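You operate a simulated robot arm through the tools that you are given. There is no shell and no other tool. Be economical: measure what you need, move in short steps, check, and stop when the job is done.

Carry out the task below with a simulated two-armed robot. There is one attempt and no reset: what you move stays moved.

Task
Pick up the sign from the top of the grey lid with one hand, pass it to the other hand and put it on the shelf under the counter of the shelf unit.

It is judged by the outcome, as a careful person would: the job done as asked, and still so three seconds after it is handed in. It fails if anything else is knocked over, pushed out of place, dropped, spilled or broken. Lids that push on must go on centred and level and be pressed home; caps that screw on are set level and turned clockwise until they are tight.

Robot
Two 7-joint arms with two-finger parallel grippers on one trunk, on a base that drives. Base frame: it is fixed to the floor where the robot stands at the start and does not move with it; the origin is under the middle of the robot, x ahead of it, y to its left, z up. Lengths are in m, angles in rad, forces in N, time in s.
The left shoulder is at the start at [0.02, 0.17, 1.178], the right one opposite. With the tool pointing down near the work surface each hand reaches from about 0.1 to 0.66 m from the robot's upright axis, wherever it stands, measured 20 degrees to its own side. Places, roughly: shelf under the counter of the shelf unit [-1.7, -0.9, 0.5]. Payload 3.8 kg a hand.
The tool frame of a hand sits at the grasp point between the pads (the TCP): z along the fingers, y along the line on which they close. The tips reach 0.03 m beyond it. Largest opening 0.11 m; finger width 0.02, thickness 0.01; the body of the gripper, 0.048 by 0.112 m, starts 0.055 m behind the TCP.
Orientation is told as [roll, pitch, yaw] about the base's x, y, z axes, in that order, counted from this pose: with the fingers straight down and closing along the base's y, the tool's x points along the base's -x, its y along +y and its z along -z.

Tools
- The arms move only by the tool step_arm. It takes "left_steps", "right_steps" or both (then of equal length, played together; a hand with none holds still); each is a list of rows, each an object (a shift or turn left out is 0, a gripper value left out holds the last) with "linear": the shift along the base's x, y, z in units of 30 mm (1.0 is 30 mm), a list of three; "angular": the turn, a rotation vector about the base's x, y, z in units of 8 degrees (1.0 is 8 degrees), a list of three; "fingers": the opening in per cent of the stroke, from 0 (shut) to 100 (fully open). In form: [{"linear": [dx, dy, dz], "angular": [ax, ay, az], "fingers": fingers}, ...]. A call has 1 to 10 rows; each row shifts and turns the commanded pose from where the row before left it. A call with a number of a shift or a turn outside -1 to 1 is refused whole. Each row takes 0.2 s and may step no farther than 0.05 m and 0.15 rad from the row before; otherwise, or with a gripper value out of range, the whole call is refused. A pose out of reach is approached as far as the arm can. The call stops where the force on the tool passes 40 N (or 10 N more than at its start, if that is more) or the arm is blocked; 0.2 s more then pass. Each finger travels about 0.072 m/s and halts on what it meets, pressing with about 25 N; the grip force reading is that of the motor and also rises with nothing between the fingers. The clock runs only during rows and for 0.2 s after the last one: add rows that do not move to give the fingers time. The reply holds the time, the measured pose of the TCP, the force on the tool along the base axes, the opening and the grip force, in the units named above and with some noise, with the torque about the TCP (base axes, N m) and any sound that the robot's microphone picked up.
- Cameras (640 x 400 px; columns grow to the right, rows downward): "scene" is now at [0.1141, -0.0036, 1.3765]; the picture's right is [-0.02, -1.00, 0.00], its down [-0.12, 0.00, -0.99] and it looks along [0.99, -0.02, -0.12] (base axes); focal length 260 px, centre (320, 200). "left" rides on the left gripper at [0.072, -0.017, -0.103] in its tool frame; the picture's right is [0.23, 0.97, 0.00], its down [-0.76, 0.18, -0.62] and it looks along [-0.61, 0.14, 0.78] (tool axes); focal length 222 px, centre (320, 200). "right" rides on the right gripper at [0.072, 0.017, -0.103] in its tool frame; the picture's right is [-0.23, 0.97, 0.00], its down [-0.76, -0.18, -0.62] and it looks along [-0.61, -0.14, 0.78] (tool axes); focal length 222 px, centre (320, 200). There is no depth. A picture from a camera that has moved, and an enlarged one, comes with that camera's place and axes in the base frame and with its lens.
- camera(camera): a new picture of that camera. It takes no simulated time.
- lift_body(by): slides the trunk up (or, below 0, down) by that many m; the arms and the scene camera ride with it, the base frame stays. It gives what a move gives, with no picture.
- roll_base(legs): drives the robot by 1 to 6 legs, each [ahead, turn to the left] in m and rad, along the robot's own axes; the way and the turn of a leg run together, so that a leg with both is an arc; at most 1.5 m and 3.142 rad a leg. The arms and the cameras ride along, it lands a little off, and it stops where it bumps. It gives what a move gives.
- pan_tilt(pan, tilt): turns the head with the scene camera to pan (to the left, within 1.396 rad either way) and tilt (down, from -0.506 to 1.204), counted from straight ahead of the robot. It gives what a move gives.
- zoom(camera, box): a new picture of the part [left, top, right, bottom] of that camera's present view, enlarged. It takes no simulated time.
- job_done(): hands the job in; it is judged then, once.

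Work in short steps. Places have to be worked out from the pictures, the camera data and where the tool is seen: move nearer, look again, correct. Check each grasp and each placing, and mend what went wrong. You have 120 turns and 108 pictures in all, those below and enlarged ones among them. Open the grippers and draw the arms clear of the work before you hand the job in, unless the task says otherwise; then end with one line.

The tools are called after "Call:" as a command line: name --argument value ..., lists and objects as JSON in quotes. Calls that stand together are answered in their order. step_arm: Moves the arms, as the interface text tells. Its arguments: {"type":"object","properties":{"left_steps":{"type":"array","items":{"type":"object","properties":{"linear":{"type":"array","items":{"type":"number"}},"angular":{"type":"array","items":{"type":"number"}},"fingers":{"type":"number"}}}},"right_steps":{"type":"array","items":{"type":"object","properties":{"linear":{"type":"array","items":{"type":"number"}},"angular":{"type":"array","items":{"type":"number"}},"fingers":{"type":"number"}}}}},"required":[]} The other tools are called the same way: lift_body (by) slides the trunk up or down; roll_base (legs) drives the base; pan_tilt (pan, tilt) turns the head that bears the scene camera; camera (camera) takes a picture; zoom (camera, box) takes an enlarged picture of a part of a camera's view; job_done () hands the job in.

At the start:

```text
time: 0.0
left_tcp_pos: [0.5027, 0.1782, 1.3004]
left_ee_rot: [-0.001, -0.001, 0.0]
left_force: [-0.4, -0.1, 0.1]
left_wrist_torque: [-0.02, -0.02, 0.0]
left_gripper_width: 0.11
left_grip_force: 0.1
right_tcp_pos: [0.3406, -0.1103, 1.2906]
right_ee_rot: [0.002, 0.0, -0.002]
right_force: [1.0, 0.2, 0.6]
right_wrist_torque: [0.01, 0.02, -0.02]
right_gripper_width: 0.1102
right_grip_force: 0.1
trunk travel left (down, up): [-0.275, 0.295]
robot x, y, heading: [0.0005, 0.0028, 0.002]
head pan, tilt: [-0.023, 0.115]
```

scene: 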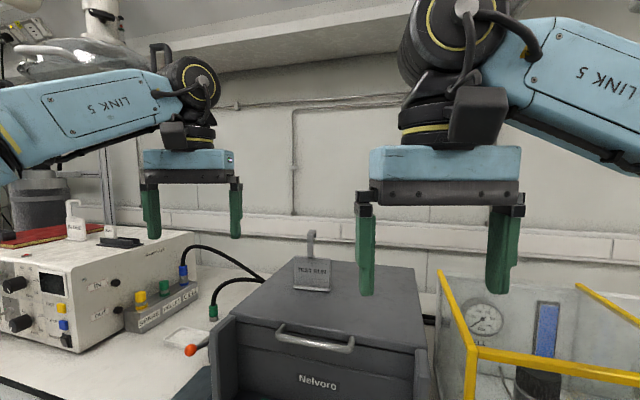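
right: 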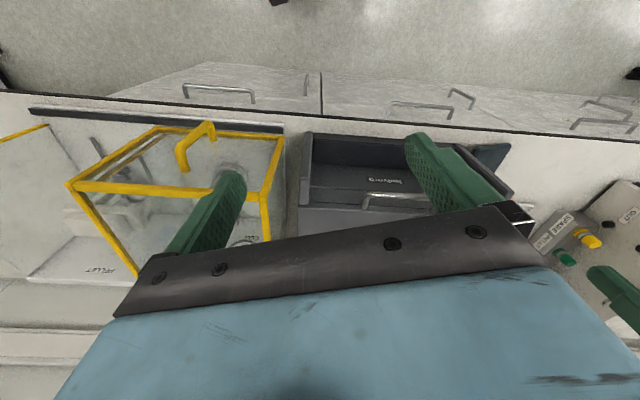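
left: 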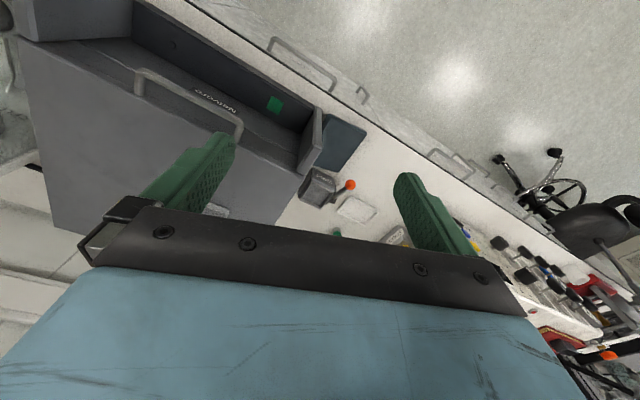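

The sign "TEST RUN" stands on the grey lid ahead. I zoom in on it to judge its shape and place.

Call:
zoom --camera "scene" --box '[240, 210, 400, 310]'

Call:
zoom --camera "left" --box '[0, 100, 320, 300]'

```text
4.00 times, centred on (320, 260) of scene
camera zoom: at [0.1141, -0.0036, 1.3765], right [-0.02, -1.0, 0.0], down [-0.12, 0.0, -0.99], along [0.99, -0.02, -0.12], focal length 1039 px, centre (320, -40)
```

zoom: 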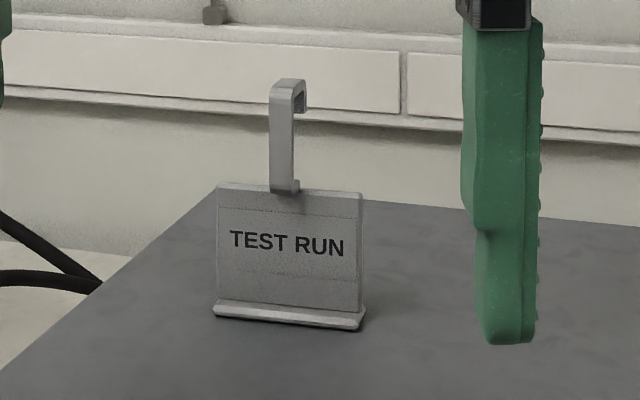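

```text
2.00 times, centred on (160, 200) of left
camera zoom: at [0.4288, 0.1606, 1.4051], right [-0.23, 0.97, 0.0], down [0.76, 0.18, 0.62], along [0.61, 0.14, -0.78], focal length 444 px, centre (640, 200)
```

zoom: 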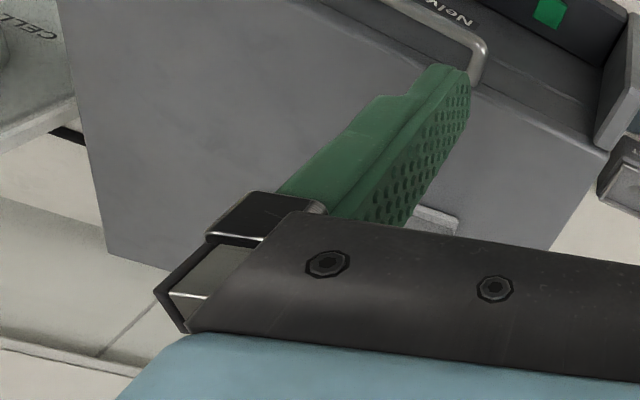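

The sign stands on the lid near x≈0.82, y≈0, lid height ≈1.02. I look down to see the counter edge before driving nearer.

Call:
pan_tilt --pan 0.0 --tilt 0.75

Call:
camera --camera "scene"

```text
time: 1.0
left_tcp_pos: [0.5023, 0.1773, 1.3006]
left_ee_rot: [-0.001, 0.0, 0.002]
left_force: [0.2, -0.3, -0.9]
left_wrist_torque: [-0.05, -0.02, 0.01]
left_gripper_width: 0.1102
left_grip_force: 0.0
right_tcp_pos: [0.3392, -0.1109, 1.2916]
right_ee_rot: [0.001, 0.0, 0.0]
right_force: [0.4, -0.2, -0.2]
right_wrist_torque: [-0.01, -0.02, -0.01]
right_gripper_width: 0.1099
right_grip_force: 0.1
trunk travel left (down, up): [-0.275, 0.295]
robot x, y, heading: [-0.0035, 0.002, -0.001]
head pan, tilt: [0.0, 0.75]
```

```text
102 pictures are left
camera scene: at [0.1047, -0.0015, 1.319], right [0.0, -1.0, 0.0], down [-0.68, 0.0, -0.73], along [0.73, 0.0, -0.68], focal length 260 px, centre (320, 200)
```

scene: 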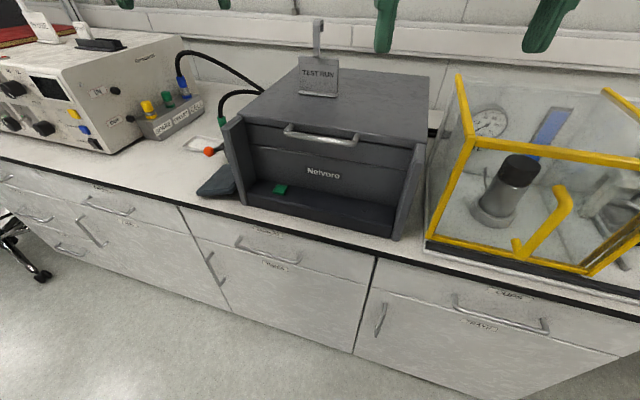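

I zoom on the sign from this second camera place to triangulate.

Call:
zoom --camera "scene" --box '[240, 10, 400, 110]'

```text
4.00 times, centred on (320, 60) of scene
camera zoom: at [0.1047, -0.0015, 1.319], right [0.0, -1.0, 0.0], down [-0.68, 0.0, -0.73], along [0.73, 0.0, -0.68], focal length 1039 px, centre (320, 760)
```

zoom: 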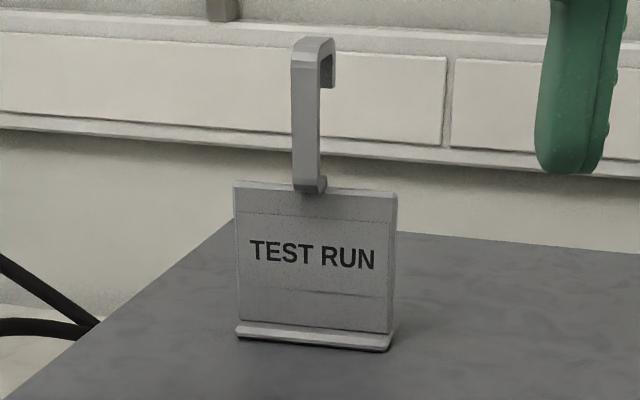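

Sign: foot z≈1.075, x≈0.74, y≈0, plate ≈95 mm wide to z≈1.157, stem/hook to z≈1.225, yaw ≈ −0.19. It is a bit out of reach; the counter edge is around x≈0.45, so I drive a short way ahead.

Call:
roll_base --legs '[[0.12, 0.0]]'

Call:
zoom --camera "scene" --box '[240, 0, 400, 100]'

Call:
camera --camera "left"

```text
time: 2.2
left_tcp_pos: [0.6198, 0.178, 1.2993]
left_ee_rot: [0.0, 0.002, 0.001]
left_force: [0.3, -0.1, 0.2]
left_wrist_torque: [0.0, 0.05, 0.0]
left_gripper_width: 0.1102
left_grip_force: 0.0
right_tcp_pos: [0.4587, -0.1111, 1.2914]
right_ee_rot: [0.0, 0.0, 0.0]
right_force: [-0.2, 0.8, 0.2]
right_wrist_torque: [-0.01, 0.02, 0.02]
right_gripper_width: 0.1101
right_grip_force: 0.1
trunk travel left (down, up): [-0.275, 0.295]
robot x, y, heading: [0.1167, 0.0008, -0.001]
head pan, tilt: [0.0, 0.75]
```

```text
4.00 times, centred on (320, 50) of scene
camera zoom: at [0.2238, -0.0015, 1.3189], right [0.0, -1.0, 0.0], down [-0.68, 0.0, -0.73], along [0.73, 0.0, -0.68], focal length 1039 px, centre (320, 800)
```

zoom: 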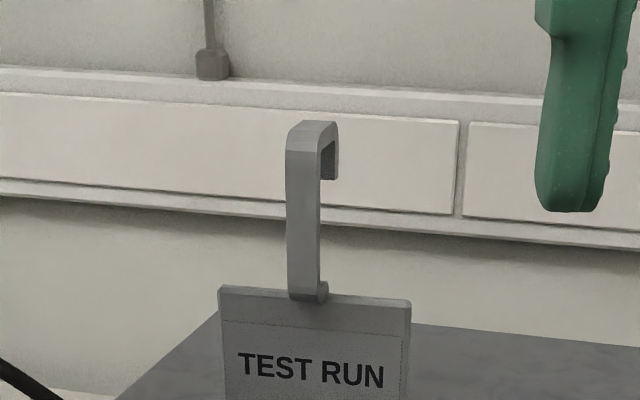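

```text
99 pictures are left
camera left: at [0.5479, 0.1606, 1.4048], right [-0.23, 0.97, 0.0], down [0.76, 0.18, 0.62], along [0.61, 0.14, -0.78], focal length 222 px, centre (320, 200)
```

left: 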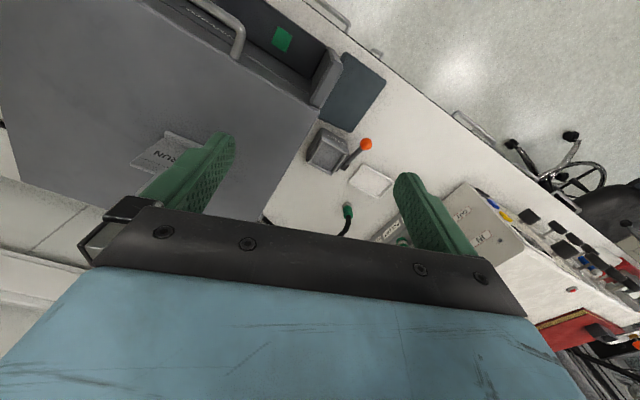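

The estimates of sign x range from 0.74 to 0.82. I move the right hand aside and bring the left hand up and inward, so its camera sees the sign between the fingers.

Call:
step_arm --left_steps '[{"linear": [-1, -0.5, 1]}, {"linear": [-1, -1, 0.5]}, {"linear": [0, -1, 0]}, {"linear": [0, -1, 0]}, {"linear": [0, -1, 0]}, {"linear": [0, -0.5, 0]}]' --right_steps '[{"linear": [0, -1, 0.5]}, {"linear": [0, -1, 0.5]}, {"linear": [0, -1, 0]}, {"linear": [0, -1, 0]}, {"linear": [0, -0.5, 0]}, {}]'

Call:
camera --camera "left"

```text
time: 3.6
left_tcp_pos: [0.5593, 0.0262, 1.3467]
left_ee_rot: [0.0, -0.001, -0.001]
left_force: [-1.1, -1.0, 0.2]
left_wrist_torque: [0.03, -0.01, -0.01]
left_gripper_width: 0.1099
left_grip_force: 0.0
right_tcp_pos: [0.4577, -0.247, 1.3208]
right_ee_rot: [0.001, 0.0, 0.0]
right_force: [0.2, 1.3, -0.5]
right_wrist_torque: [-0.01, 0.0, 0.01]
right_gripper_width: 0.1102
right_grip_force: 0.1
trunk travel left (down, up): [-0.275, 0.295]
robot x, y, heading: [0.1163, 0.0002, -0.004]
head pan, tilt: [0.0, 0.75]
```

```text
98 pictures are left
camera left: at [0.4865, 0.009, 1.4515], right [-0.23, 0.97, 0.0], down [0.76, 0.18, 0.62], along [0.61, 0.14, -0.78], focal length 222 px, centre (320, 200)
```

left: 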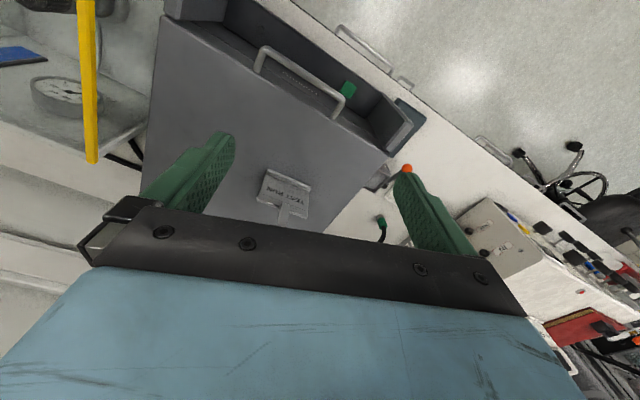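

The sign is in view; I enlarge it.

Call:
zoom --camera "left" --box '[210, 150, 370, 250]'

```text
4.00 times, centred on (290, 200) of left
camera zoom: at [0.4865, 0.009, 1.4515], right [-0.23, 0.97, 0.0], down [0.76, 0.18, 0.62], along [0.61, 0.14, -0.78], focal length 888 px, centre (440, 200)
```

zoom: 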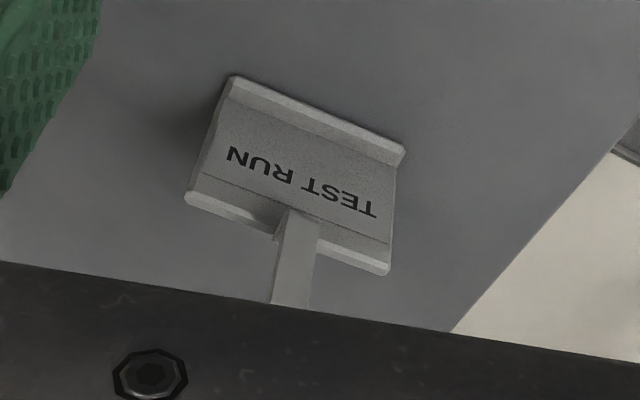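

Wrist and scene rays agree: foot front centre at (0.742, 0.006, 1.073), yaw ≈ −0.25, stem at about x 0.745–0.75, y 0.006. I move the left hand above the hook and turn it to match.

Call:
step_arm --left_steps '[{"linear": [1, -0.1, 0], "angular": [0, 0, -0.3]}, {"linear": [1, -0.1, 0], "angular": [0, 0, -0.3]}, {"linear": [1, -0.1, 0], "angular": [0, 0, -0.3]}, {"linear": [1, -0.1, -0.2], "angular": [0, 0, -0.3]}, {"linear": [1, -0.1, -0.2], "angular": [0, 0, -0.3]}, {"linear": [1, -0.1, 0], "angular": [0, 0, -0.3]}, {"linear": [0.45, -0.1, 0]}, {}]'

Call:
camera --camera "left"

Call:
zoom --camera "scene" --box '[240, 0, 400, 100]'

```text
time: 5.5
left_tcp_pos: [0.6322, 0.0052, 1.2833]
left_ee_rot: [0.001, -0.001, -0.251]
left_force: [-0.3, -0.9, -0.6]
left_wrist_torque: [0.01, -0.02, -0.01]
left_gripper_width: 0.1099
left_grip_force: 0.2
left hand out of reach, approached as far as the arm can: row 2, 3, 4, 5, 6, 7
right_tcp_pos: [0.4579, -0.2454, 1.3201]
right_ee_rot: [-0.001, 0.001, 0.001]
right_force: [-0.2, -0.2, -0.3]
right_wrist_torque: [0.0, 0.01, 0.0]
right_gripper_width: 0.11
right_grip_force: 0.0
trunk travel left (down, up): [-0.275, 0.295]
robot x, y, heading: [0.1169, 0.0004, -0.0]
head pan, tilt: [0.0, 0.75]
```

```text
96 pictures are left
camera left: at [0.5576, 0.0062, 1.3883], right [0.02, 1.0, 0.0], down [0.78, -0.02, 0.62], along [0.62, -0.01, -0.78], focal length 222 px, centre (320, 200)
```

left: 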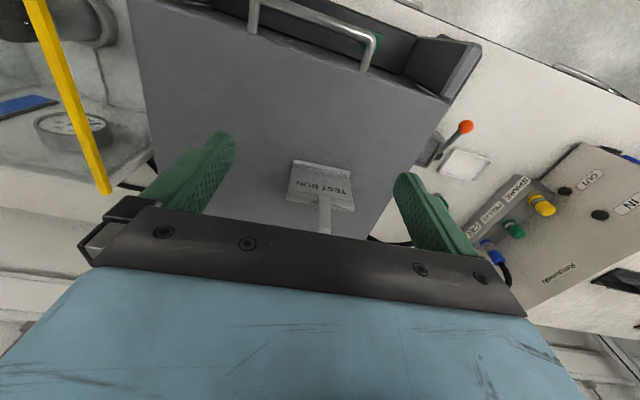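

```text
4.00 times, centred on (320, 50) of scene
camera zoom: at [0.2225, -0.0012, 1.319], right [0.0, -1.0, 0.0], down [-0.68, 0.0, -0.73], along [0.73, 0.0, -0.68], focal length 1039 px, centre (320, 800)
```

zoom: 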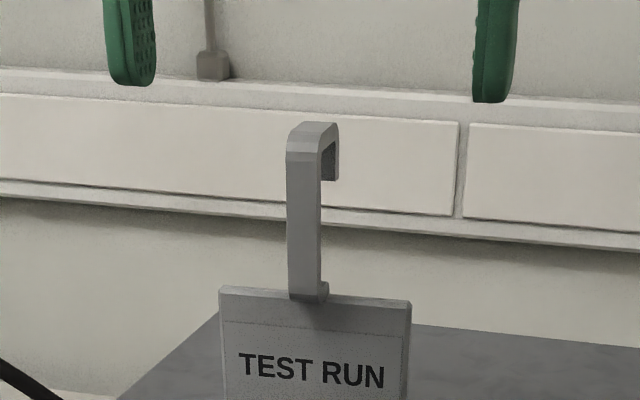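

Straight ahead the left arm reaches too little at this height because the wrist is above the shoulder. I raise the trunk so it reaches farther.

Call:
lift_body --by 0.2

Call:
camera --camera "scene"

```text
time: 7.6
left_tcp_pos: [0.6334, 0.0036, 1.4817]
left_ee_rot: [0.0, 0.0, -0.25]
left_force: [-0.8, 0.5, -0.6]
left_wrist_torque: [0.02, 0.01, 0.03]
left_gripper_width: 0.1098
left_grip_force: 0.0
right_tcp_pos: [0.4577, -0.2443, 1.521]
right_ee_rot: [-0.001, -0.001, -0.001]
right_force: [0.3, -0.5, -0.1]
right_wrist_torque: [0.08, -0.01, 0.0]
right_gripper_width: 0.11
right_grip_force: 0.1
trunk travel left (down, up): [-0.475, 0.095]
robot x, y, heading: [0.1169, 0.0019, -0.003]
head pan, tilt: [0.0, 0.75]
```

```text
94 pictures are left
camera scene: at [0.2229, -0.0015, 1.5188], right [0.0, -1.0, 0.0], down [-0.68, 0.0, -0.73], along [0.73, 0.0, -0.68], focal length 260 px, centre (320, 200)
```

scene: 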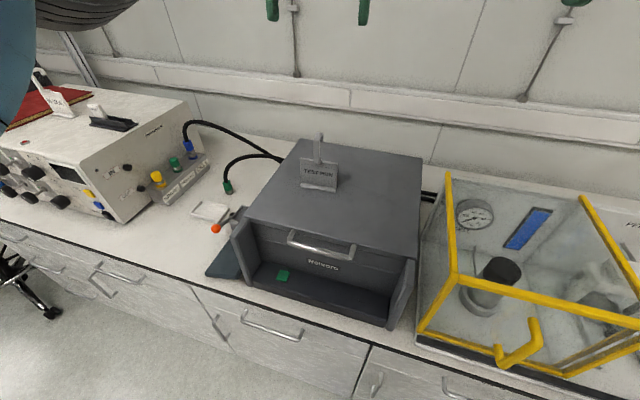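

The counter edge is at about x≈0.49, so there is room for another 5 cm. I drive that and then descend to just above the hook height.

Call:
roll_base --legs '[[0.05, 0.0]]'

Call:
step_arm --left_steps '[{"linear": [0, 0, -1]}, {"linear": [0, 0, -1]}, {"linear": [0, 0, -1]}, {"linear": [0, 0, -1]}, {"linear": [0, 0, 0]}]'

```text
time: 8.6
left_tcp_pos: [0.683, 0.0037, 1.4849]
left_ee_rot: [0.0, 0.0, -0.251]
left_force: [-0.2, -0.2, -1.0]
left_wrist_torque: [-0.02, 0.01, 0.01]
left_gripper_width: 0.11
left_grip_force: 0.0
right_tcp_pos: [0.507, -0.245, 1.5218]
right_ee_rot: [-0.001, -0.001, 0.001]
right_force: [-0.2, -0.9, -0.5]
right_wrist_torque: [0.02, 0.04, -0.01]
right_gripper_width: 0.1099
right_grip_force: 0.1
trunk travel left (down, up): [-0.475, 0.095]
robot x, y, heading: [0.1703, 0.0021, -0.002]
head pan, tilt: [0.0, 0.75]
```

```text
time: 9.8
left_tcp_pos: [0.6826, 0.004, 1.3622]
left_ee_rot: [-0.001, 0.0, -0.251]
left_force: [0.7, -0.4, -0.6]
left_wrist_torque: [0.0, -0.03, 0.01]
left_gripper_width: 0.1098
left_grip_force: 0.1
right_tcp_pos: [0.5072, -0.2453, 1.5213]
right_ee_rot: [0.0, 0.0, -0.001]
right_force: [-1.4, -0.2, 0.9]
right_wrist_torque: [0.03, 0.01, -0.01]
right_gripper_width: 0.1099
right_grip_force: 0.0
trunk travel left (down, up): [-0.475, 0.095]
robot x, y, heading: [0.1724, -0.0011, -0.002]
head pan, tilt: [0.0, 0.75]
```

The commanded pose is tracked cleanly again. I go forward by 70 mm at z 1.34, then look.

Call:
step_arm --left_steps '[{"linear": [0.8, 0, -0.3]}, {"linear": [0.8, 0.0, -0.3]}, {"linear": [0.8, 0.05, 0]}, {}]'

Call:
camera --camera "left"

Call:
pan_tilt --pan 0 --tilt 0.5

Call:
camera --camera "scene"

```text
time: 10.8
left_tcp_pos: [0.7435, 0.0081, 1.3429]
left_ee_rot: [0.0, 0.002, -0.253]
left_force: [0.6, 0.7, -0.4]
left_wrist_torque: [0.01, 0.01, 0.01]
left_gripper_width: 0.1099
left_grip_force: 0.1
left hand out of reach, approached as far as the arm can: row 3
right_tcp_pos: [0.5084, -0.2446, 1.5202]
right_ee_rot: [0.0, 0.0, -0.001]
right_force: [-0.8, 0.1, -0.3]
right_wrist_torque: [-0.04, 0.0, 0.0]
right_gripper_width: 0.11
right_grip_force: 0.1
trunk travel left (down, up): [-0.475, 0.095]
robot x, y, heading: [0.1712, 0.0034, -0.003]
head pan, tilt: [0.0, 0.75]
```

```text
93 pictures are left
camera left: at [0.6689, 0.0091, 1.4487], right [0.02, 1.0, 0.0], down [0.78, -0.02, 0.62], along [0.62, -0.01, -0.78], focal length 222 px, centre (320, 200)
```

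left: 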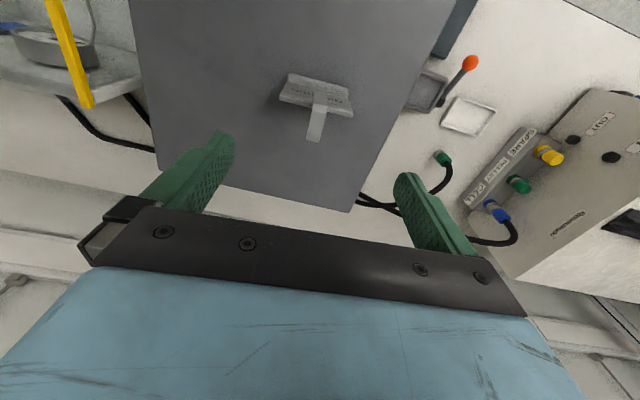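

```text
time: 11.5
left_tcp_pos: [0.7436, 0.0065, 1.3437]
left_ee_rot: [-0.001, -0.001, -0.252]
left_force: [0.3, 0.1, 0.3]
left_wrist_torque: [-0.03, 0.0, -0.04]
left_gripper_width: 0.1101
left_grip_force: 0.1
right_tcp_pos: [0.5072, -0.2456, 1.521]
right_ee_rot: [0.0, 0.001, -0.001]
right_force: [0.4, -0.1, -0.5]
right_wrist_torque: [0.03, 0.01, 0.01]
right_gripper_width: 0.1101
right_grip_force: 0.0
trunk travel left (down, up): [-0.475, 0.095]
robot x, y, heading: [0.1673, -0.0029, 0.002]
head pan, tilt: [0.0, 0.499]
```

```text
92 pictures are left
camera scene: at [0.2812, -0.0017, 1.5408], right [0.0, -1.0, 0.0], down [-0.48, 0.0, -0.88], along [0.88, 0.0, -0.48], focal length 260 px, centre (320, 200)
```

scene: 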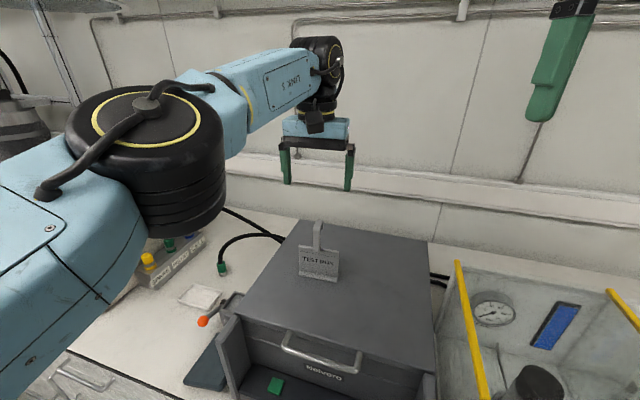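

I enlarge the sign in the left view to fix the stem's place and angle.

Call:
zoom --camera "left" --box '[240, 50, 400, 150]'

```text
4.00 times, centred on (320, 100) of left
camera zoom: at [0.6687, 0.0078, 1.449], right [0.02, 1.0, 0.0], down [0.78, -0.02, 0.62], along [0.62, -0.01, -0.78], focal length 888 px, centre (320, 600)
```

zoom: 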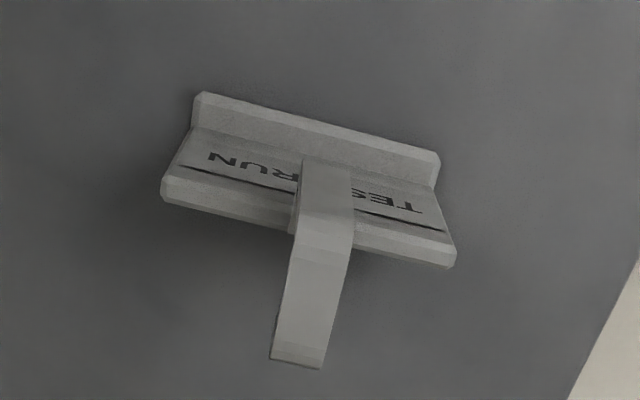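

The stem front is at x≈0.735, the hook end at x≈0.768, centred y≈0.005; the hand is right above. I go down part of the way and check.

Call:
step_arm --left_steps '[{"linear": [0, 0, -0.8]}, {"linear": [0, 0, -0.8]}, {"linear": [0, 0, -0.5]}, {}]'

Call:
zoom --camera "scene" --box '[240, 140, 400, 240]'

Call:
zoom --camera "left" --box '[200, 50, 440, 200]'

```text
time: 12.5
left_tcp_pos: [0.7449, 0.0053, 1.2837]
left_ee_rot: [0.0, 0.0, -0.25]
left_force: [-0.6, 0.4, 0.3]
left_wrist_torque: [-0.01, 0.02, 0.02]
left_gripper_width: 0.1102
left_grip_force: 0.1
right_tcp_pos: [0.5086, -0.2474, 1.5216]
right_ee_rot: [-0.002, 0.0, 0.0]
right_force: [-0.3, 0.6, 0.3]
right_wrist_torque: [0.01, -0.01, 0.01]
right_gripper_width: 0.1099
right_grip_force: 0.1
trunk travel left (down, up): [-0.475, 0.095]
robot x, y, heading: [0.1697, 0.0012, 0.003]
head pan, tilt: [0.0, 0.499]
```

```text
4.00 times, centred on (320, 190) of scene
camera zoom: at [0.2811, -0.0015, 1.5409], right [0.0, -1.0, 0.0], down [-0.48, 0.0, -0.88], along [0.88, 0.0, -0.48], focal length 1039 px, centre (320, 240)
```

zoom: 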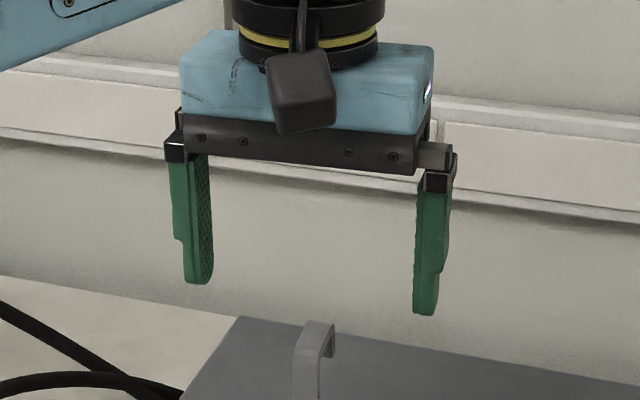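

```text
2.67 times, centred on (320, 125) of left
camera zoom: at [0.6683, 0.0071, 1.3879], right [0.02, 1.0, 0.0], down [0.78, -0.02, 0.62], along [0.62, -0.01, -0.78], focal length 592 px, centre (320, 400)
```

zoom: 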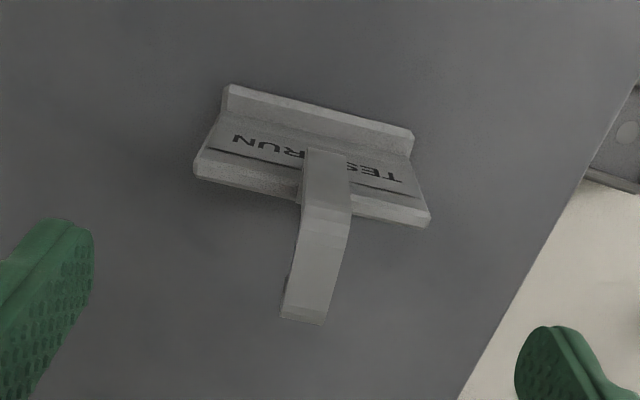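

Aligned: the hook lies midway between the fingers. I go down to z≈1.20.

Call:
step_arm --left_steps '[{"linear": [0, 0, -0.8]}, {"linear": [0, 0, -0.8]}, {"linear": [0, 0, -0.8]}, {"linear": [0, 0, -0.4]}, {}]'

Call:
zoom --camera "scene" --box '[240, 180, 400, 280]'

Call:
zoom --camera "left" --box '[160, 50, 480, 250]'

```text
time: 13.7
left_tcp_pos: [0.7418, 0.0052, 1.1992]
left_ee_rot: [0.001, 0.0, -0.25]
left_force: [-0.5, -0.3, 1.1]
left_wrist_torque: [-0.04, 0.02, -0.01]
left_gripper_width: 0.1099
left_grip_force: 0.0
right_tcp_pos: [0.5086, -0.2451, 1.5215]
right_ee_rot: [0.002, 0.001, 0.0]
right_force: [0.3, 0.8, -0.9]
right_wrist_torque: [0.0, -0.02, 0.0]
right_gripper_width: 0.11
right_grip_force: 0.0
trunk travel left (down, up): [-0.475, 0.095]
robot x, y, heading: [0.1679, 0.0019, 0.003]
head pan, tilt: [0.0, 0.499]
```

```text
4.00 times, centred on (320, 230) of scene
camera zoom: at [0.281, -0.0015, 1.5409], right [0.0, -1.0, 0.0], down [-0.48, 0.0, -0.88], along [0.88, 0.0, -0.48], focal length 1039 px, centre (320, 80)
```

zoom: 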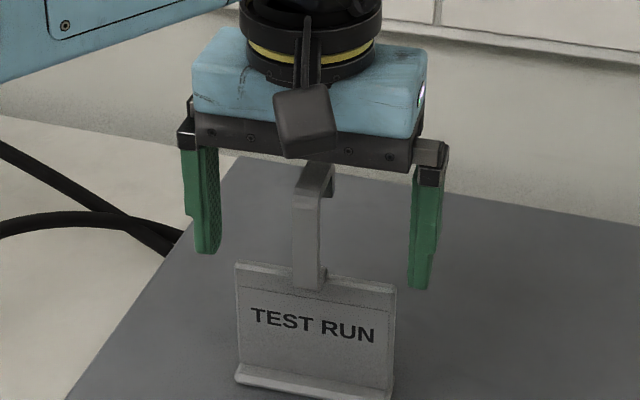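

```text
2.00 times, centred on (320, 150) of left
camera zoom: at [0.6664, 0.0063, 1.3034], right [0.02, 1.0, 0.0], down [0.78, -0.02, 0.62], along [0.62, -0.01, -0.78], focal length 444 px, centre (320, 300)
```

zoom: 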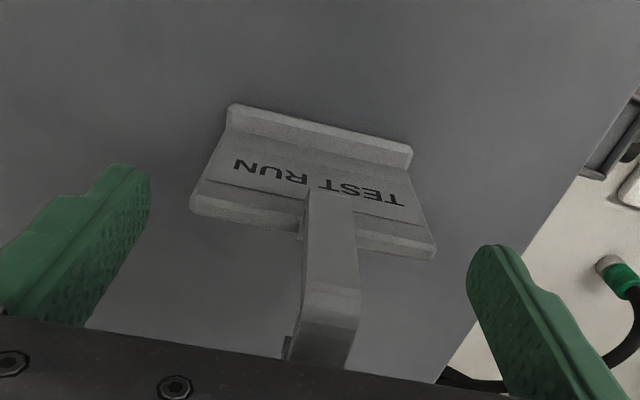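

Straddling the stem with no contact. I close the fingers.

Call:
step_arm --left_steps '[{"fingers": 30}, {"fingers": 30}, {"fingers": 0}, {"fingers": 0}, {"fingers": 0}, {"fingers": 0}]'

Call:
zoom --camera "scene" --box '[240, 180, 400, 280]'

```text
time: 15.1
left_tcp_pos: [0.7423, 0.0046, 1.1989]
left_ee_rot: [0.0, 0.001, -0.251]
left_force: [-0.6, -0.4, -0.4]
left_wrist_torque: [0.02, -0.03, -0.03]
left_gripper_width: 0.0139
left_grip_force: 25.1
right_tcp_pos: [0.5074, -0.2448, 1.5215]
right_ee_rot: [0.0, 0.001, -0.001]
right_force: [-0.4, -0.3, -0.1]
right_wrist_torque: [0.01, 0.0, 0.02]
right_gripper_width: 0.1101
right_grip_force: 0.0
trunk travel left (down, up): [-0.475, 0.095]
robot x, y, heading: [0.1689, 0.0026, -0.0]
head pan, tilt: [0.0, 0.499]
```

```text
4.00 times, centred on (320, 230) of scene
camera zoom: at [0.2812, -0.0015, 1.5409], right [0.0, -1.0, 0.0], down [-0.48, 0.0, -0.88], along [0.88, 0.0, -0.48], focal length 1039 px, centre (320, 80)
```

zoom: 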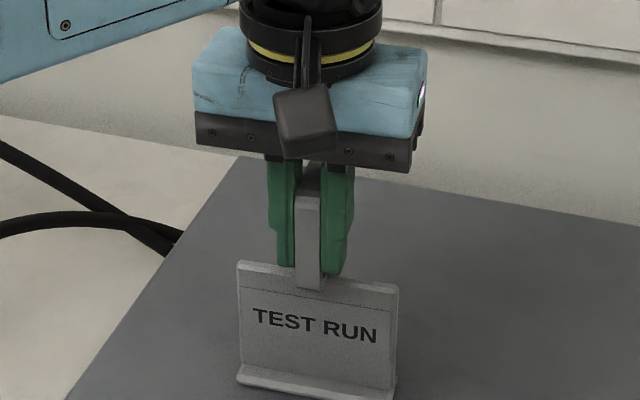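

Gripped at 13.9 mm, 25 N. I lift it straight up by 10 cm.

Call:
step_arm --left_steps '[{"linear": [0, 0, 0.4]}, {"linear": [0, 0, 0.7]}, {"linear": [0, 0, 0.8]}, {"linear": [0, 0, 0.8]}, {"linear": [0, 0, 0.8]}, {}]'

Call:
camera --camera "scene"

```text
time: 16.5
left_tcp_pos: [0.744, 0.0033, 1.3042]
left_ee_rot: [0.0, 0.0, -0.25]
left_force: [-0.1, -0.9, -1.0]
left_wrist_torque: [0.0, 0.0, -0.03]
left_gripper_width: 0.0138
left_grip_force: 24.8
right_tcp_pos: [0.5085, -0.2459, 1.5213]
right_ee_rot: [0.001, -0.001, 0.001]
right_force: [1.0, -0.1, 0.3]
right_wrist_torque: [-0.01, -0.01, 0.0]
right_gripper_width: 0.1102
right_grip_force: 0.1
trunk travel left (down, up): [-0.475, 0.095]
robot x, y, heading: [0.1669, 0.0019, 0.001]
head pan, tilt: [0.0, 0.499]
```

```text
85 pictures are left
camera scene: at [0.2815, -0.0012, 1.5408], right [0.0, -1.0, 0.0], down [-0.48, 0.0, -0.88], along [0.88, 0.0, -0.48], focal length 260 px, centre (320, 200)
```

scene: 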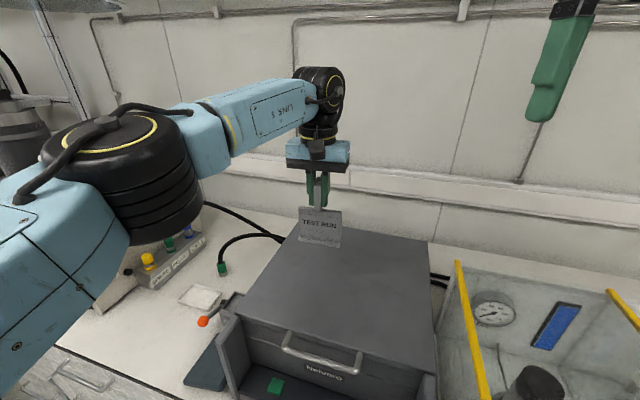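

The sign is lifted clear. I back away from the counter by 0.35 m to do the hand-over in free space.

Call:
roll_base --legs '[[-0.4, 0.0]]'

Call:
pan_tilt --pan -1.396 --tilt 0.4

Call:
camera --camera "scene"

```text
time: 19.0
left_tcp_pos: [0.3414, -0.0004, 1.3035]
left_ee_rot: [0.001, 0.0, -0.258]
left_force: [0.4, 0.2, -1.1]
left_wrist_torque: [0.0, 0.03, -0.03]
left_gripper_width: 0.0138
left_grip_force: 25.0
right_tcp_pos: [0.1045, -0.247, 1.5205]
right_ee_rot: [-0.001, -0.001, -0.007]
right_force: [-0.2, 0.0, 0.6]
right_wrist_torque: [-0.01, -0.01, 0.03]
right_gripper_width: 0.11
right_grip_force: 0.0
trunk travel left (down, up): [-0.475, 0.095]
robot x, y, heading: [-0.2319, 0.0036, -0.009]
head pan, tilt: [0.0, 0.499]
```

```text
time: 20.6
left_tcp_pos: [0.3421, -0.0001, 1.3038]
left_ee_rot: [-0.001, 0.0, -0.258]
left_force: [0.2, 0.2, -0.4]
left_wrist_torque: [-0.04, 0.03, 0.01]
left_gripper_width: 0.0138
left_grip_force: 25.3
right_tcp_pos: [0.1048, -0.2467, 1.5207]
right_ee_rot: [0.0, 0.0, -0.008]
right_force: [0.5, -0.4, -0.4]
right_wrist_torque: [0.0, 0.04, -0.03]
right_gripper_width: 0.1102
right_grip_force: 0.0
trunk travel left (down, up): [-0.475, 0.095]
robot x, y, heading: [-0.2338, 0.0041, -0.012]
head pan, tilt: [-1.396, 0.4]
```

```text
84 pictures are left
camera scene: at [-0.1957, -0.0914, 1.55], right [-0.99, -0.17, 0.0], down [-0.06, 0.38, -0.92], along [0.15, -0.91, -0.39], focal length 260 px, centre (320, 200)
```

scene: 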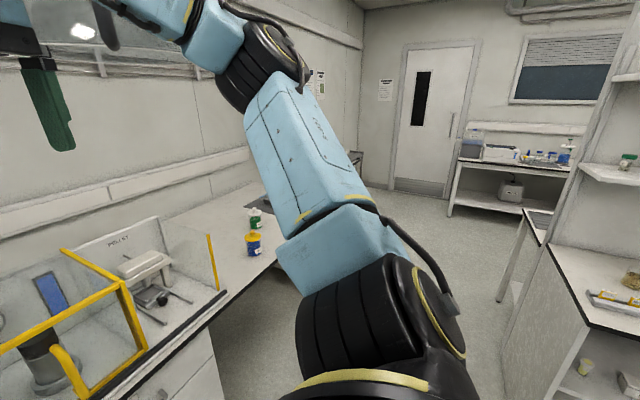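

The shelf unit is at the right rear, with items on it. I turn the robot right to look at it.

Call:
roll_base --legs '[[0.0, -1.57]]'

Call:
pan_tilt --pan -1.0 --tilt 0.5

Call:
camera --camera "scene"

```text
time: 24.7
left_tcp_pos: [-0.225, -0.5728, 1.303]
left_ee_rot: [0.002, -0.001, -1.812]
left_force: [0.4, -0.8, -2.1]
left_wrist_torque: [-0.01, 0.01, 0.03]
left_gripper_width: 0.0137
left_grip_force: 25.0
right_tcp_pos: [-0.4774, -0.3404, 1.5207]
right_ee_rot: [0.0, 0.0, -1.562]
right_force: [-0.4, 0.1, 0.3]
right_wrist_torque: [-0.02, 0.03, -0.02]
right_gripper_width: 0.1098
right_grip_force: 0.1
trunk travel left (down, up): [-0.475, 0.095]
robot x, y, heading: [-0.2311, -0.0027, -1.567]
head pan, tilt: [-1.396, 0.4]
```

```text
time: 25.6
left_tcp_pos: [-0.2261, -0.5725, 1.3046]
left_ee_rot: [0.001, 0.002, -1.815]
left_force: [-0.1, -0.1, 0.3]
left_wrist_torque: [0.03, -0.04, -0.03]
left_gripper_width: 0.0137
left_grip_force: 24.5
right_tcp_pos: [-0.4759, -0.3399, 1.5217]
right_ee_rot: [0.0, -0.001, -1.563]
right_force: [-0.8, -0.6, 0.5]
right_wrist_torque: [-0.02, 0.0, 0.0]
right_gripper_width: 0.11
right_grip_force: 0.0
trunk travel left (down, up): [-0.475, 0.095]
robot x, y, heading: [-0.234, 0.0055, -1.562]
head pan, tilt: [-1.0, 0.499]
```

```text
83 pictures are left
camera scene: at [-0.3082, -0.0706, 1.5409], right [-0.55, 0.84, 0.0], down [0.4, 0.26, -0.88], along [-0.74, -0.48, -0.48], focal length 260 px, centre (320, 200)
```

scene: 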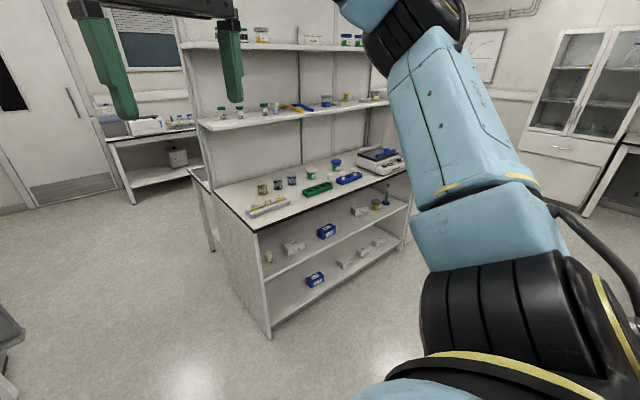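

The unit is visible: counter, and beneath it a shelf with small items (z≈0.5). I enlarge it.

Call:
zoom --camera "scene" --box '[190, 140, 430, 290]'

```text
2.67 times, centred on (310, 215) of scene
camera zoom: at [-0.3082, -0.0706, 1.5409], right [-0.55, 0.84, 0.0], down [0.4, 0.26, -0.88], along [-0.74, -0.48, -0.48], focal length 693 px, centre (347, 160)
```

zoom: 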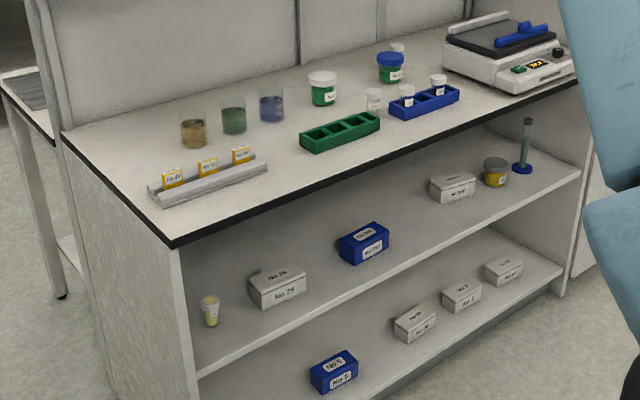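

Shelf front runs roughly from (-0.96,-0.85) to (-2.0,-0.5); there is a free gap on the shelf between the blue and white boxes near (-1.7,-0.76, 0.5). For the hand-over I turn the left hand so the plate's edge faces the robot, so the right hand can grip the plate with its tool pitched forward-down.

Call:
step_arm --left_steps '[{"linear": [0.1, 0.3, 0], "angular": [0, 0, -0.95]}, {"linear": [0.1, 0.3, 0], "angular": [0, 0, -0.95]}, {"linear": [0.1, 0.3, 0], "angular": [0, 0, -0.95]}, {"linear": [0.1, 0.3, 0], "angular": [0, 0, -0.95]}, {"linear": [0.1, 0.3, 0], "angular": [0, 0, -0.95]}, {"linear": [0.1, 0.3, 0], "angular": [0, 0, -0.95]}, {"linear": [0.1, 0.3, 0], "angular": [0, 0, -0.95]}, {"linear": [0.1, 0.3, 0], "angular": [0, 0, -0.95]}, {"linear": [0.1, 0.3, 0], "angular": [0, 0, -0.95]}, {"linear": [0.1, 0, 0], "angular": [0, 0, -0.9]}]'

Call:
pan_tilt --pan 0 --tilt 0.5

Call:
camera --camera "scene"

```text
time: 27.8
left_tcp_pos: [-0.1221, -0.4572, 1.2998]
left_ee_rot: [-0.015, -0.022, -2.594]
left_force: [-0.7, 0.7, -1.0]
left_wrist_torque: [-0.02, -0.02, -0.02]
left_gripper_width: 0.0137
left_grip_force: 24.6
left hand out of reach, approached as far as the arm can: row 5, 6, 7, 8, 9, 10
right_tcp_pos: [-0.4755, -0.3398, 1.52]
right_ee_rot: [0.0, 0.0, -1.564]
right_force: [0.9, -0.8, 0.5]
right_wrist_torque: [-0.02, 0.01, 0.0]
right_gripper_width: 0.1097
right_grip_force: 0.0
trunk travel left (down, up): [-0.475, 0.095]
robot x, y, heading: [-0.2324, -0.0007, -1.562]
head pan, tilt: [-1.0, 0.499]
```

```text
time: 29.1
left_tcp_pos: [-0.1232, -0.4581, 1.2977]
left_ee_rot: [-0.013, -0.019, -2.593]
left_force: [0.0, -0.3, -0.7]
left_wrist_torque: [-0.02, -0.03, 0.01]
left_gripper_width: 0.0137
left_grip_force: 24.3
right_tcp_pos: [-0.4772, -0.3405, 1.5206]
right_ee_rot: [0.0, 0.0, -1.563]
right_force: [-0.9, 0.2, -0.3]
right_wrist_torque: [-0.02, 0.02, 0.02]
right_gripper_width: 0.1102
right_grip_force: 0.1
trunk travel left (down, up): [-0.475, 0.095]
robot x, y, heading: [-0.2316, -0.0002, -1.566]
head pan, tilt: [0.0, 0.499]
```

```text
81 pictures are left
camera scene: at [-0.2314, -0.1119, 1.5409], right [-1.0, -0.01, 0.0], down [0.0, 0.48, -0.88], along [0.01, -0.88, -0.48], focal length 260 px, centre (320, 200)
```

scene: 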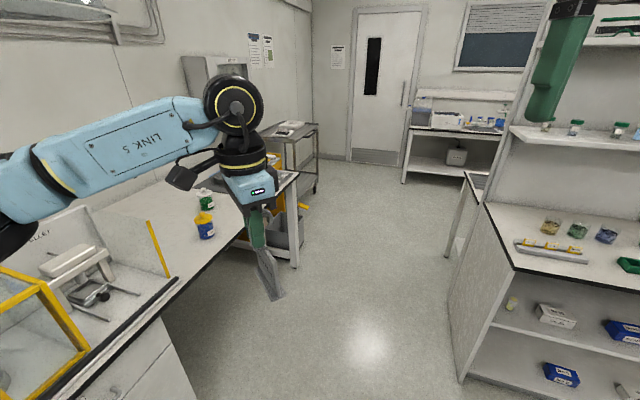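

The left wrist hits its limit at a local yaw of about −1.03. That suits: the plate's near edge then faces back-right, and the right hand can approach with a yaw of about +0.6. I ease the left hand back from the limit.

Call:
step_arm --left_steps '[{"linear": [-0.5, 0, 0], "angular": [0, 0, 0.3]}, {"linear": [-0.5, 0, 0], "angular": [0, 0, 0.3]}, {"linear": [-0.5, 0, 0]}, {}]'

```text
time: 30.1
left_tcp_pos: [-0.1662, -0.4567, 1.2969]
left_ee_rot: [-0.014, -0.021, -2.509]
left_force: [0.3, -0.5, -0.9]
left_wrist_torque: [-0.01, 0.03, 0.0]
left_gripper_width: 0.0137
left_grip_force: 25.5
right_tcp_pos: [-0.4762, -0.3405, 1.5211]
right_ee_rot: [0.0, 0.001, -1.563]
right_force: [0.2, 0.4, 0.3]
right_wrist_torque: [-0.02, -0.01, 0.0]
right_gripper_width: 0.11
right_grip_force: 0.1
trunk travel left (down, up): [-0.475, 0.095]
robot x, y, heading: [-0.2331, 0.002, -1.561]
head pan, tilt: [0.0, 0.499]
```

The pose is now settled. Plate centre ≈(-0.171,-0.460,1.213), plate axis (0.591,-0.807). I turn the right hand by yaw +0.625 while drawing nearer at height.

Call:
step_arm --right_steps '[{"linear": [0.6, 0.2, -0.6], "angular": [0, 0, 0.896]}, {"linear": [0.6, 0.2, -0.6], "angular": [0, 0, 0.896]}, {"linear": [0.6, 0.2, -0.6], "angular": [0, 0, 0.896]}, {"linear": [0.6, 0.2, -0.6], "angular": [0, 0, 0.896]}, {"linear": [0.6, 0.2, -0.6], "angular": [0, 0, 0.896]}, {}]'

```text
time: 31.5
left_tcp_pos: [-0.1672, -0.4565, 1.2975]
left_ee_rot: [-0.012, -0.02, -2.51]
left_force: [-0.5, 0.1, -0.2]
left_wrist_torque: [-0.02, 0.0, 0.0]
left_gripper_width: 0.0137
left_grip_force: 24.9
right_tcp_pos: [-0.3867, -0.3096, 1.431]
right_ee_rot: [0.001, -0.002, -0.936]
right_force: [0.0, -0.1, -0.4]
right_wrist_torque: [0.0, 0.03, -0.01]
right_gripper_width: 0.1101
right_grip_force: 0.1
trunk travel left (down, up): [-0.475, 0.095]
robot x, y, heading: [-0.2318, 0.0027, -1.566]
head pan, tilt: [0.0, 0.499]
```

Yaw is right. Now I pitch the right tool 45° forward-down in place.

Call:
step_arm --right_steps '[{"angular": [-0.757, -0.554, 0]}, {"angular": [-0.757, -0.554, 0]}, {"angular": [-0.757, -0.554, 0]}, {"angular": [-0.757, -0.554, 0]}, {"angular": [-0.757, -0.554, 0]}, {"angular": [-0.757, -0.554, 0]}, {}]'

Call:
camera --camera "right"

Call:
camera --camera "scene"

```text
time: 33.1
left_tcp_pos: [-0.1643, -0.4574, 1.2975]
left_ee_rot: [-0.016, -0.02, -2.51]
left_force: [0.7, -0.6, -0.7]
left_wrist_torque: [0.02, 0.02, -0.01]
left_gripper_width: 0.014
left_grip_force: 24.8
right_tcp_pos: [-0.3858, -0.3098, 1.4318]
right_ee_rot: [-0.002, -0.787, -0.937]
right_force: [-0.4, -0.2, 0.7]
right_wrist_torque: [0.03, 0.01, 0.01]
right_gripper_width: 0.1098
right_grip_force: 0.1
trunk travel left (down, up): [-0.475, 0.095]
robot x, y, heading: [-0.2336, 0.002, -1.565]
head pan, tilt: [0.0, 0.499]
```

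```text
80 pictures are left
camera right: at [-0.4451, -0.1998, 1.4524], right [0.88, 0.45, 0.16], down [-0.09, -0.18, 0.98], along [0.47, -0.88, -0.12], focal length 222 px, centre (320, 200)
```

right: 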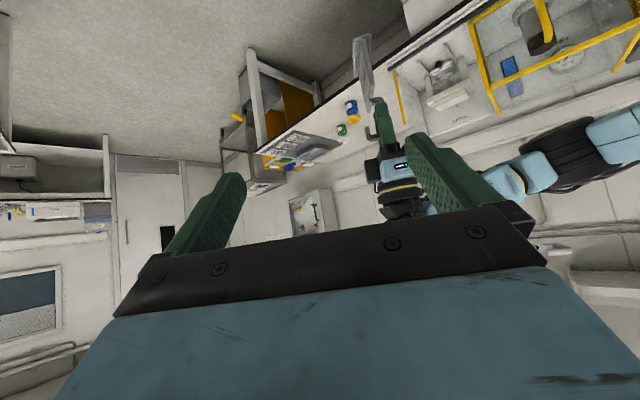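

```text
79 pictures are left
camera scene: at [-0.2308, -0.1122, 1.5409], right [-1.0, -0.01, 0.0], down [0.0, 0.48, -0.88], along [0.01, -0.88, -0.48], focal length 260 px, centre (320, 200)
```

scene: 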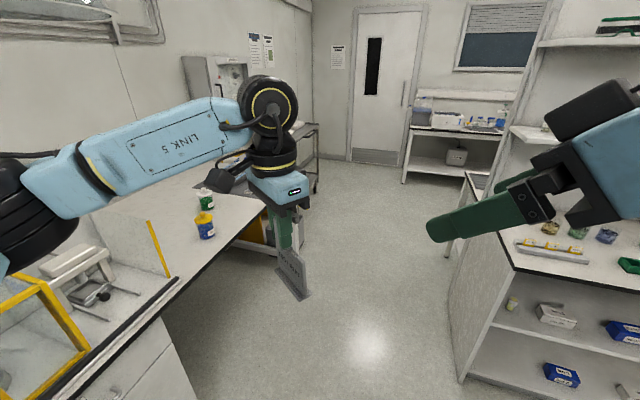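

The right camera sees the sign edge-on. I move to a stand-off 12 cm back along the tool axis.

Call:
step_arm --right_steps '[{"linear": [0.82, -0.33, -0.73]}, {"linear": [0.82, -0.33, -0.73]}, {"linear": [0.82, -0.33, -0.73]}, {"linear": [0.82, -0.33, -0.73]}, {"linear": [0.82, -0.33, -0.73]}, {"linear": [0.82, -0.33, -0.73]}, {}]'

Call:
camera --camera "right"

Call:
camera --camera "scene"

```text
time: 34.7
left_tcp_pos: [-0.1664, -0.4579, 1.2976]
left_ee_rot: [-0.014, -0.018, -2.511]
left_force: [0.1, -0.6, -0.6]
left_wrist_torque: [0.03, 0.01, -0.01]
left_gripper_width: 0.0139
left_grip_force: 25.6
right_tcp_pos: [-0.2397, -0.3696, 1.3002]
right_ee_rot: [0.0, -0.788, -0.935]
right_force: [0.6, 1.5, 0.2]
right_wrist_torque: [0.01, -0.02, -0.03]
right_gripper_width: 0.1102
right_grip_force: 0.0
trunk travel left (down, up): [-0.475, 0.095]
robot x, y, heading: [-0.2319, 0.0052, -1.569]
head pan, tilt: [0.0, 0.499]
```

```text
78 pictures are left
camera right: at [-0.3007, -0.2596, 1.3216], right [0.88, 0.45, 0.16], down [-0.09, -0.18, 0.98], along [0.47, -0.88, -0.12], focal length 222 px, centre (320, 200)
```

right: 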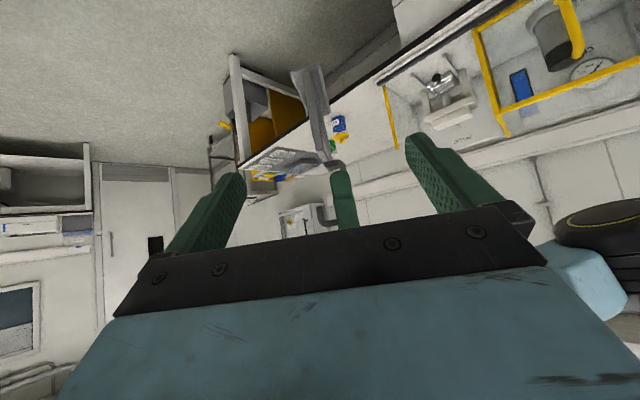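

```text
77 pictures are left
camera scene: at [-0.2319, -0.1115, 1.5409], right [-1.0, -0.01, 0.0], down [0.0, 0.48, -0.88], along [0.01, -0.88, -0.48], focal length 260 px, centre (320, 200)
```

scene: 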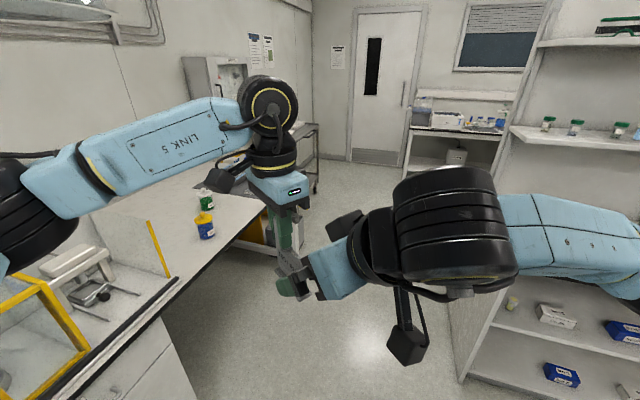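

I enlarge the right view to check the plate's centring between the fingers.

Call:
zoom --camera "right" --box '[200, 50, 440, 200]'

Call:
camera --camera "left"

```text
2.67 times, centred on (320, 125) of right
camera zoom: at [-0.3007, -0.2596, 1.3216], right [0.88, 0.45, 0.16], down [-0.09, -0.18, 0.98], along [0.47, -0.88, -0.12], focal length 592 px, centre (320, 400)
```

zoom: 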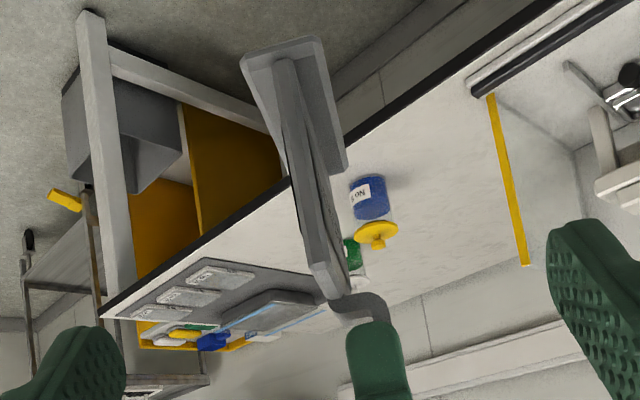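

```text
75 pictures are left
camera left: at [-0.1168, -0.4007, 1.401], right [0.76, -0.65, -0.02], down [-0.49, -0.59, 0.64], along [-0.43, -0.47, -0.77], focal length 222 px, centre (320, 200)
```

left: 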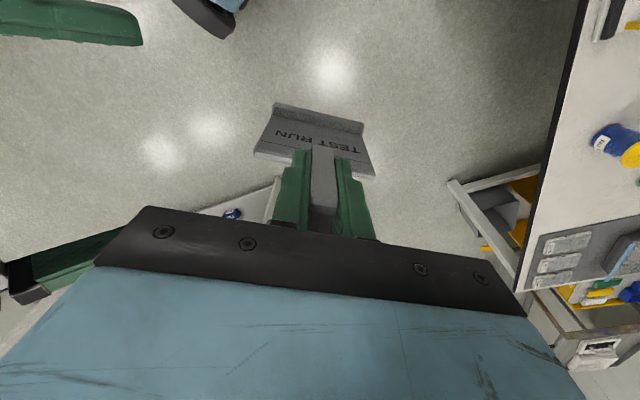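

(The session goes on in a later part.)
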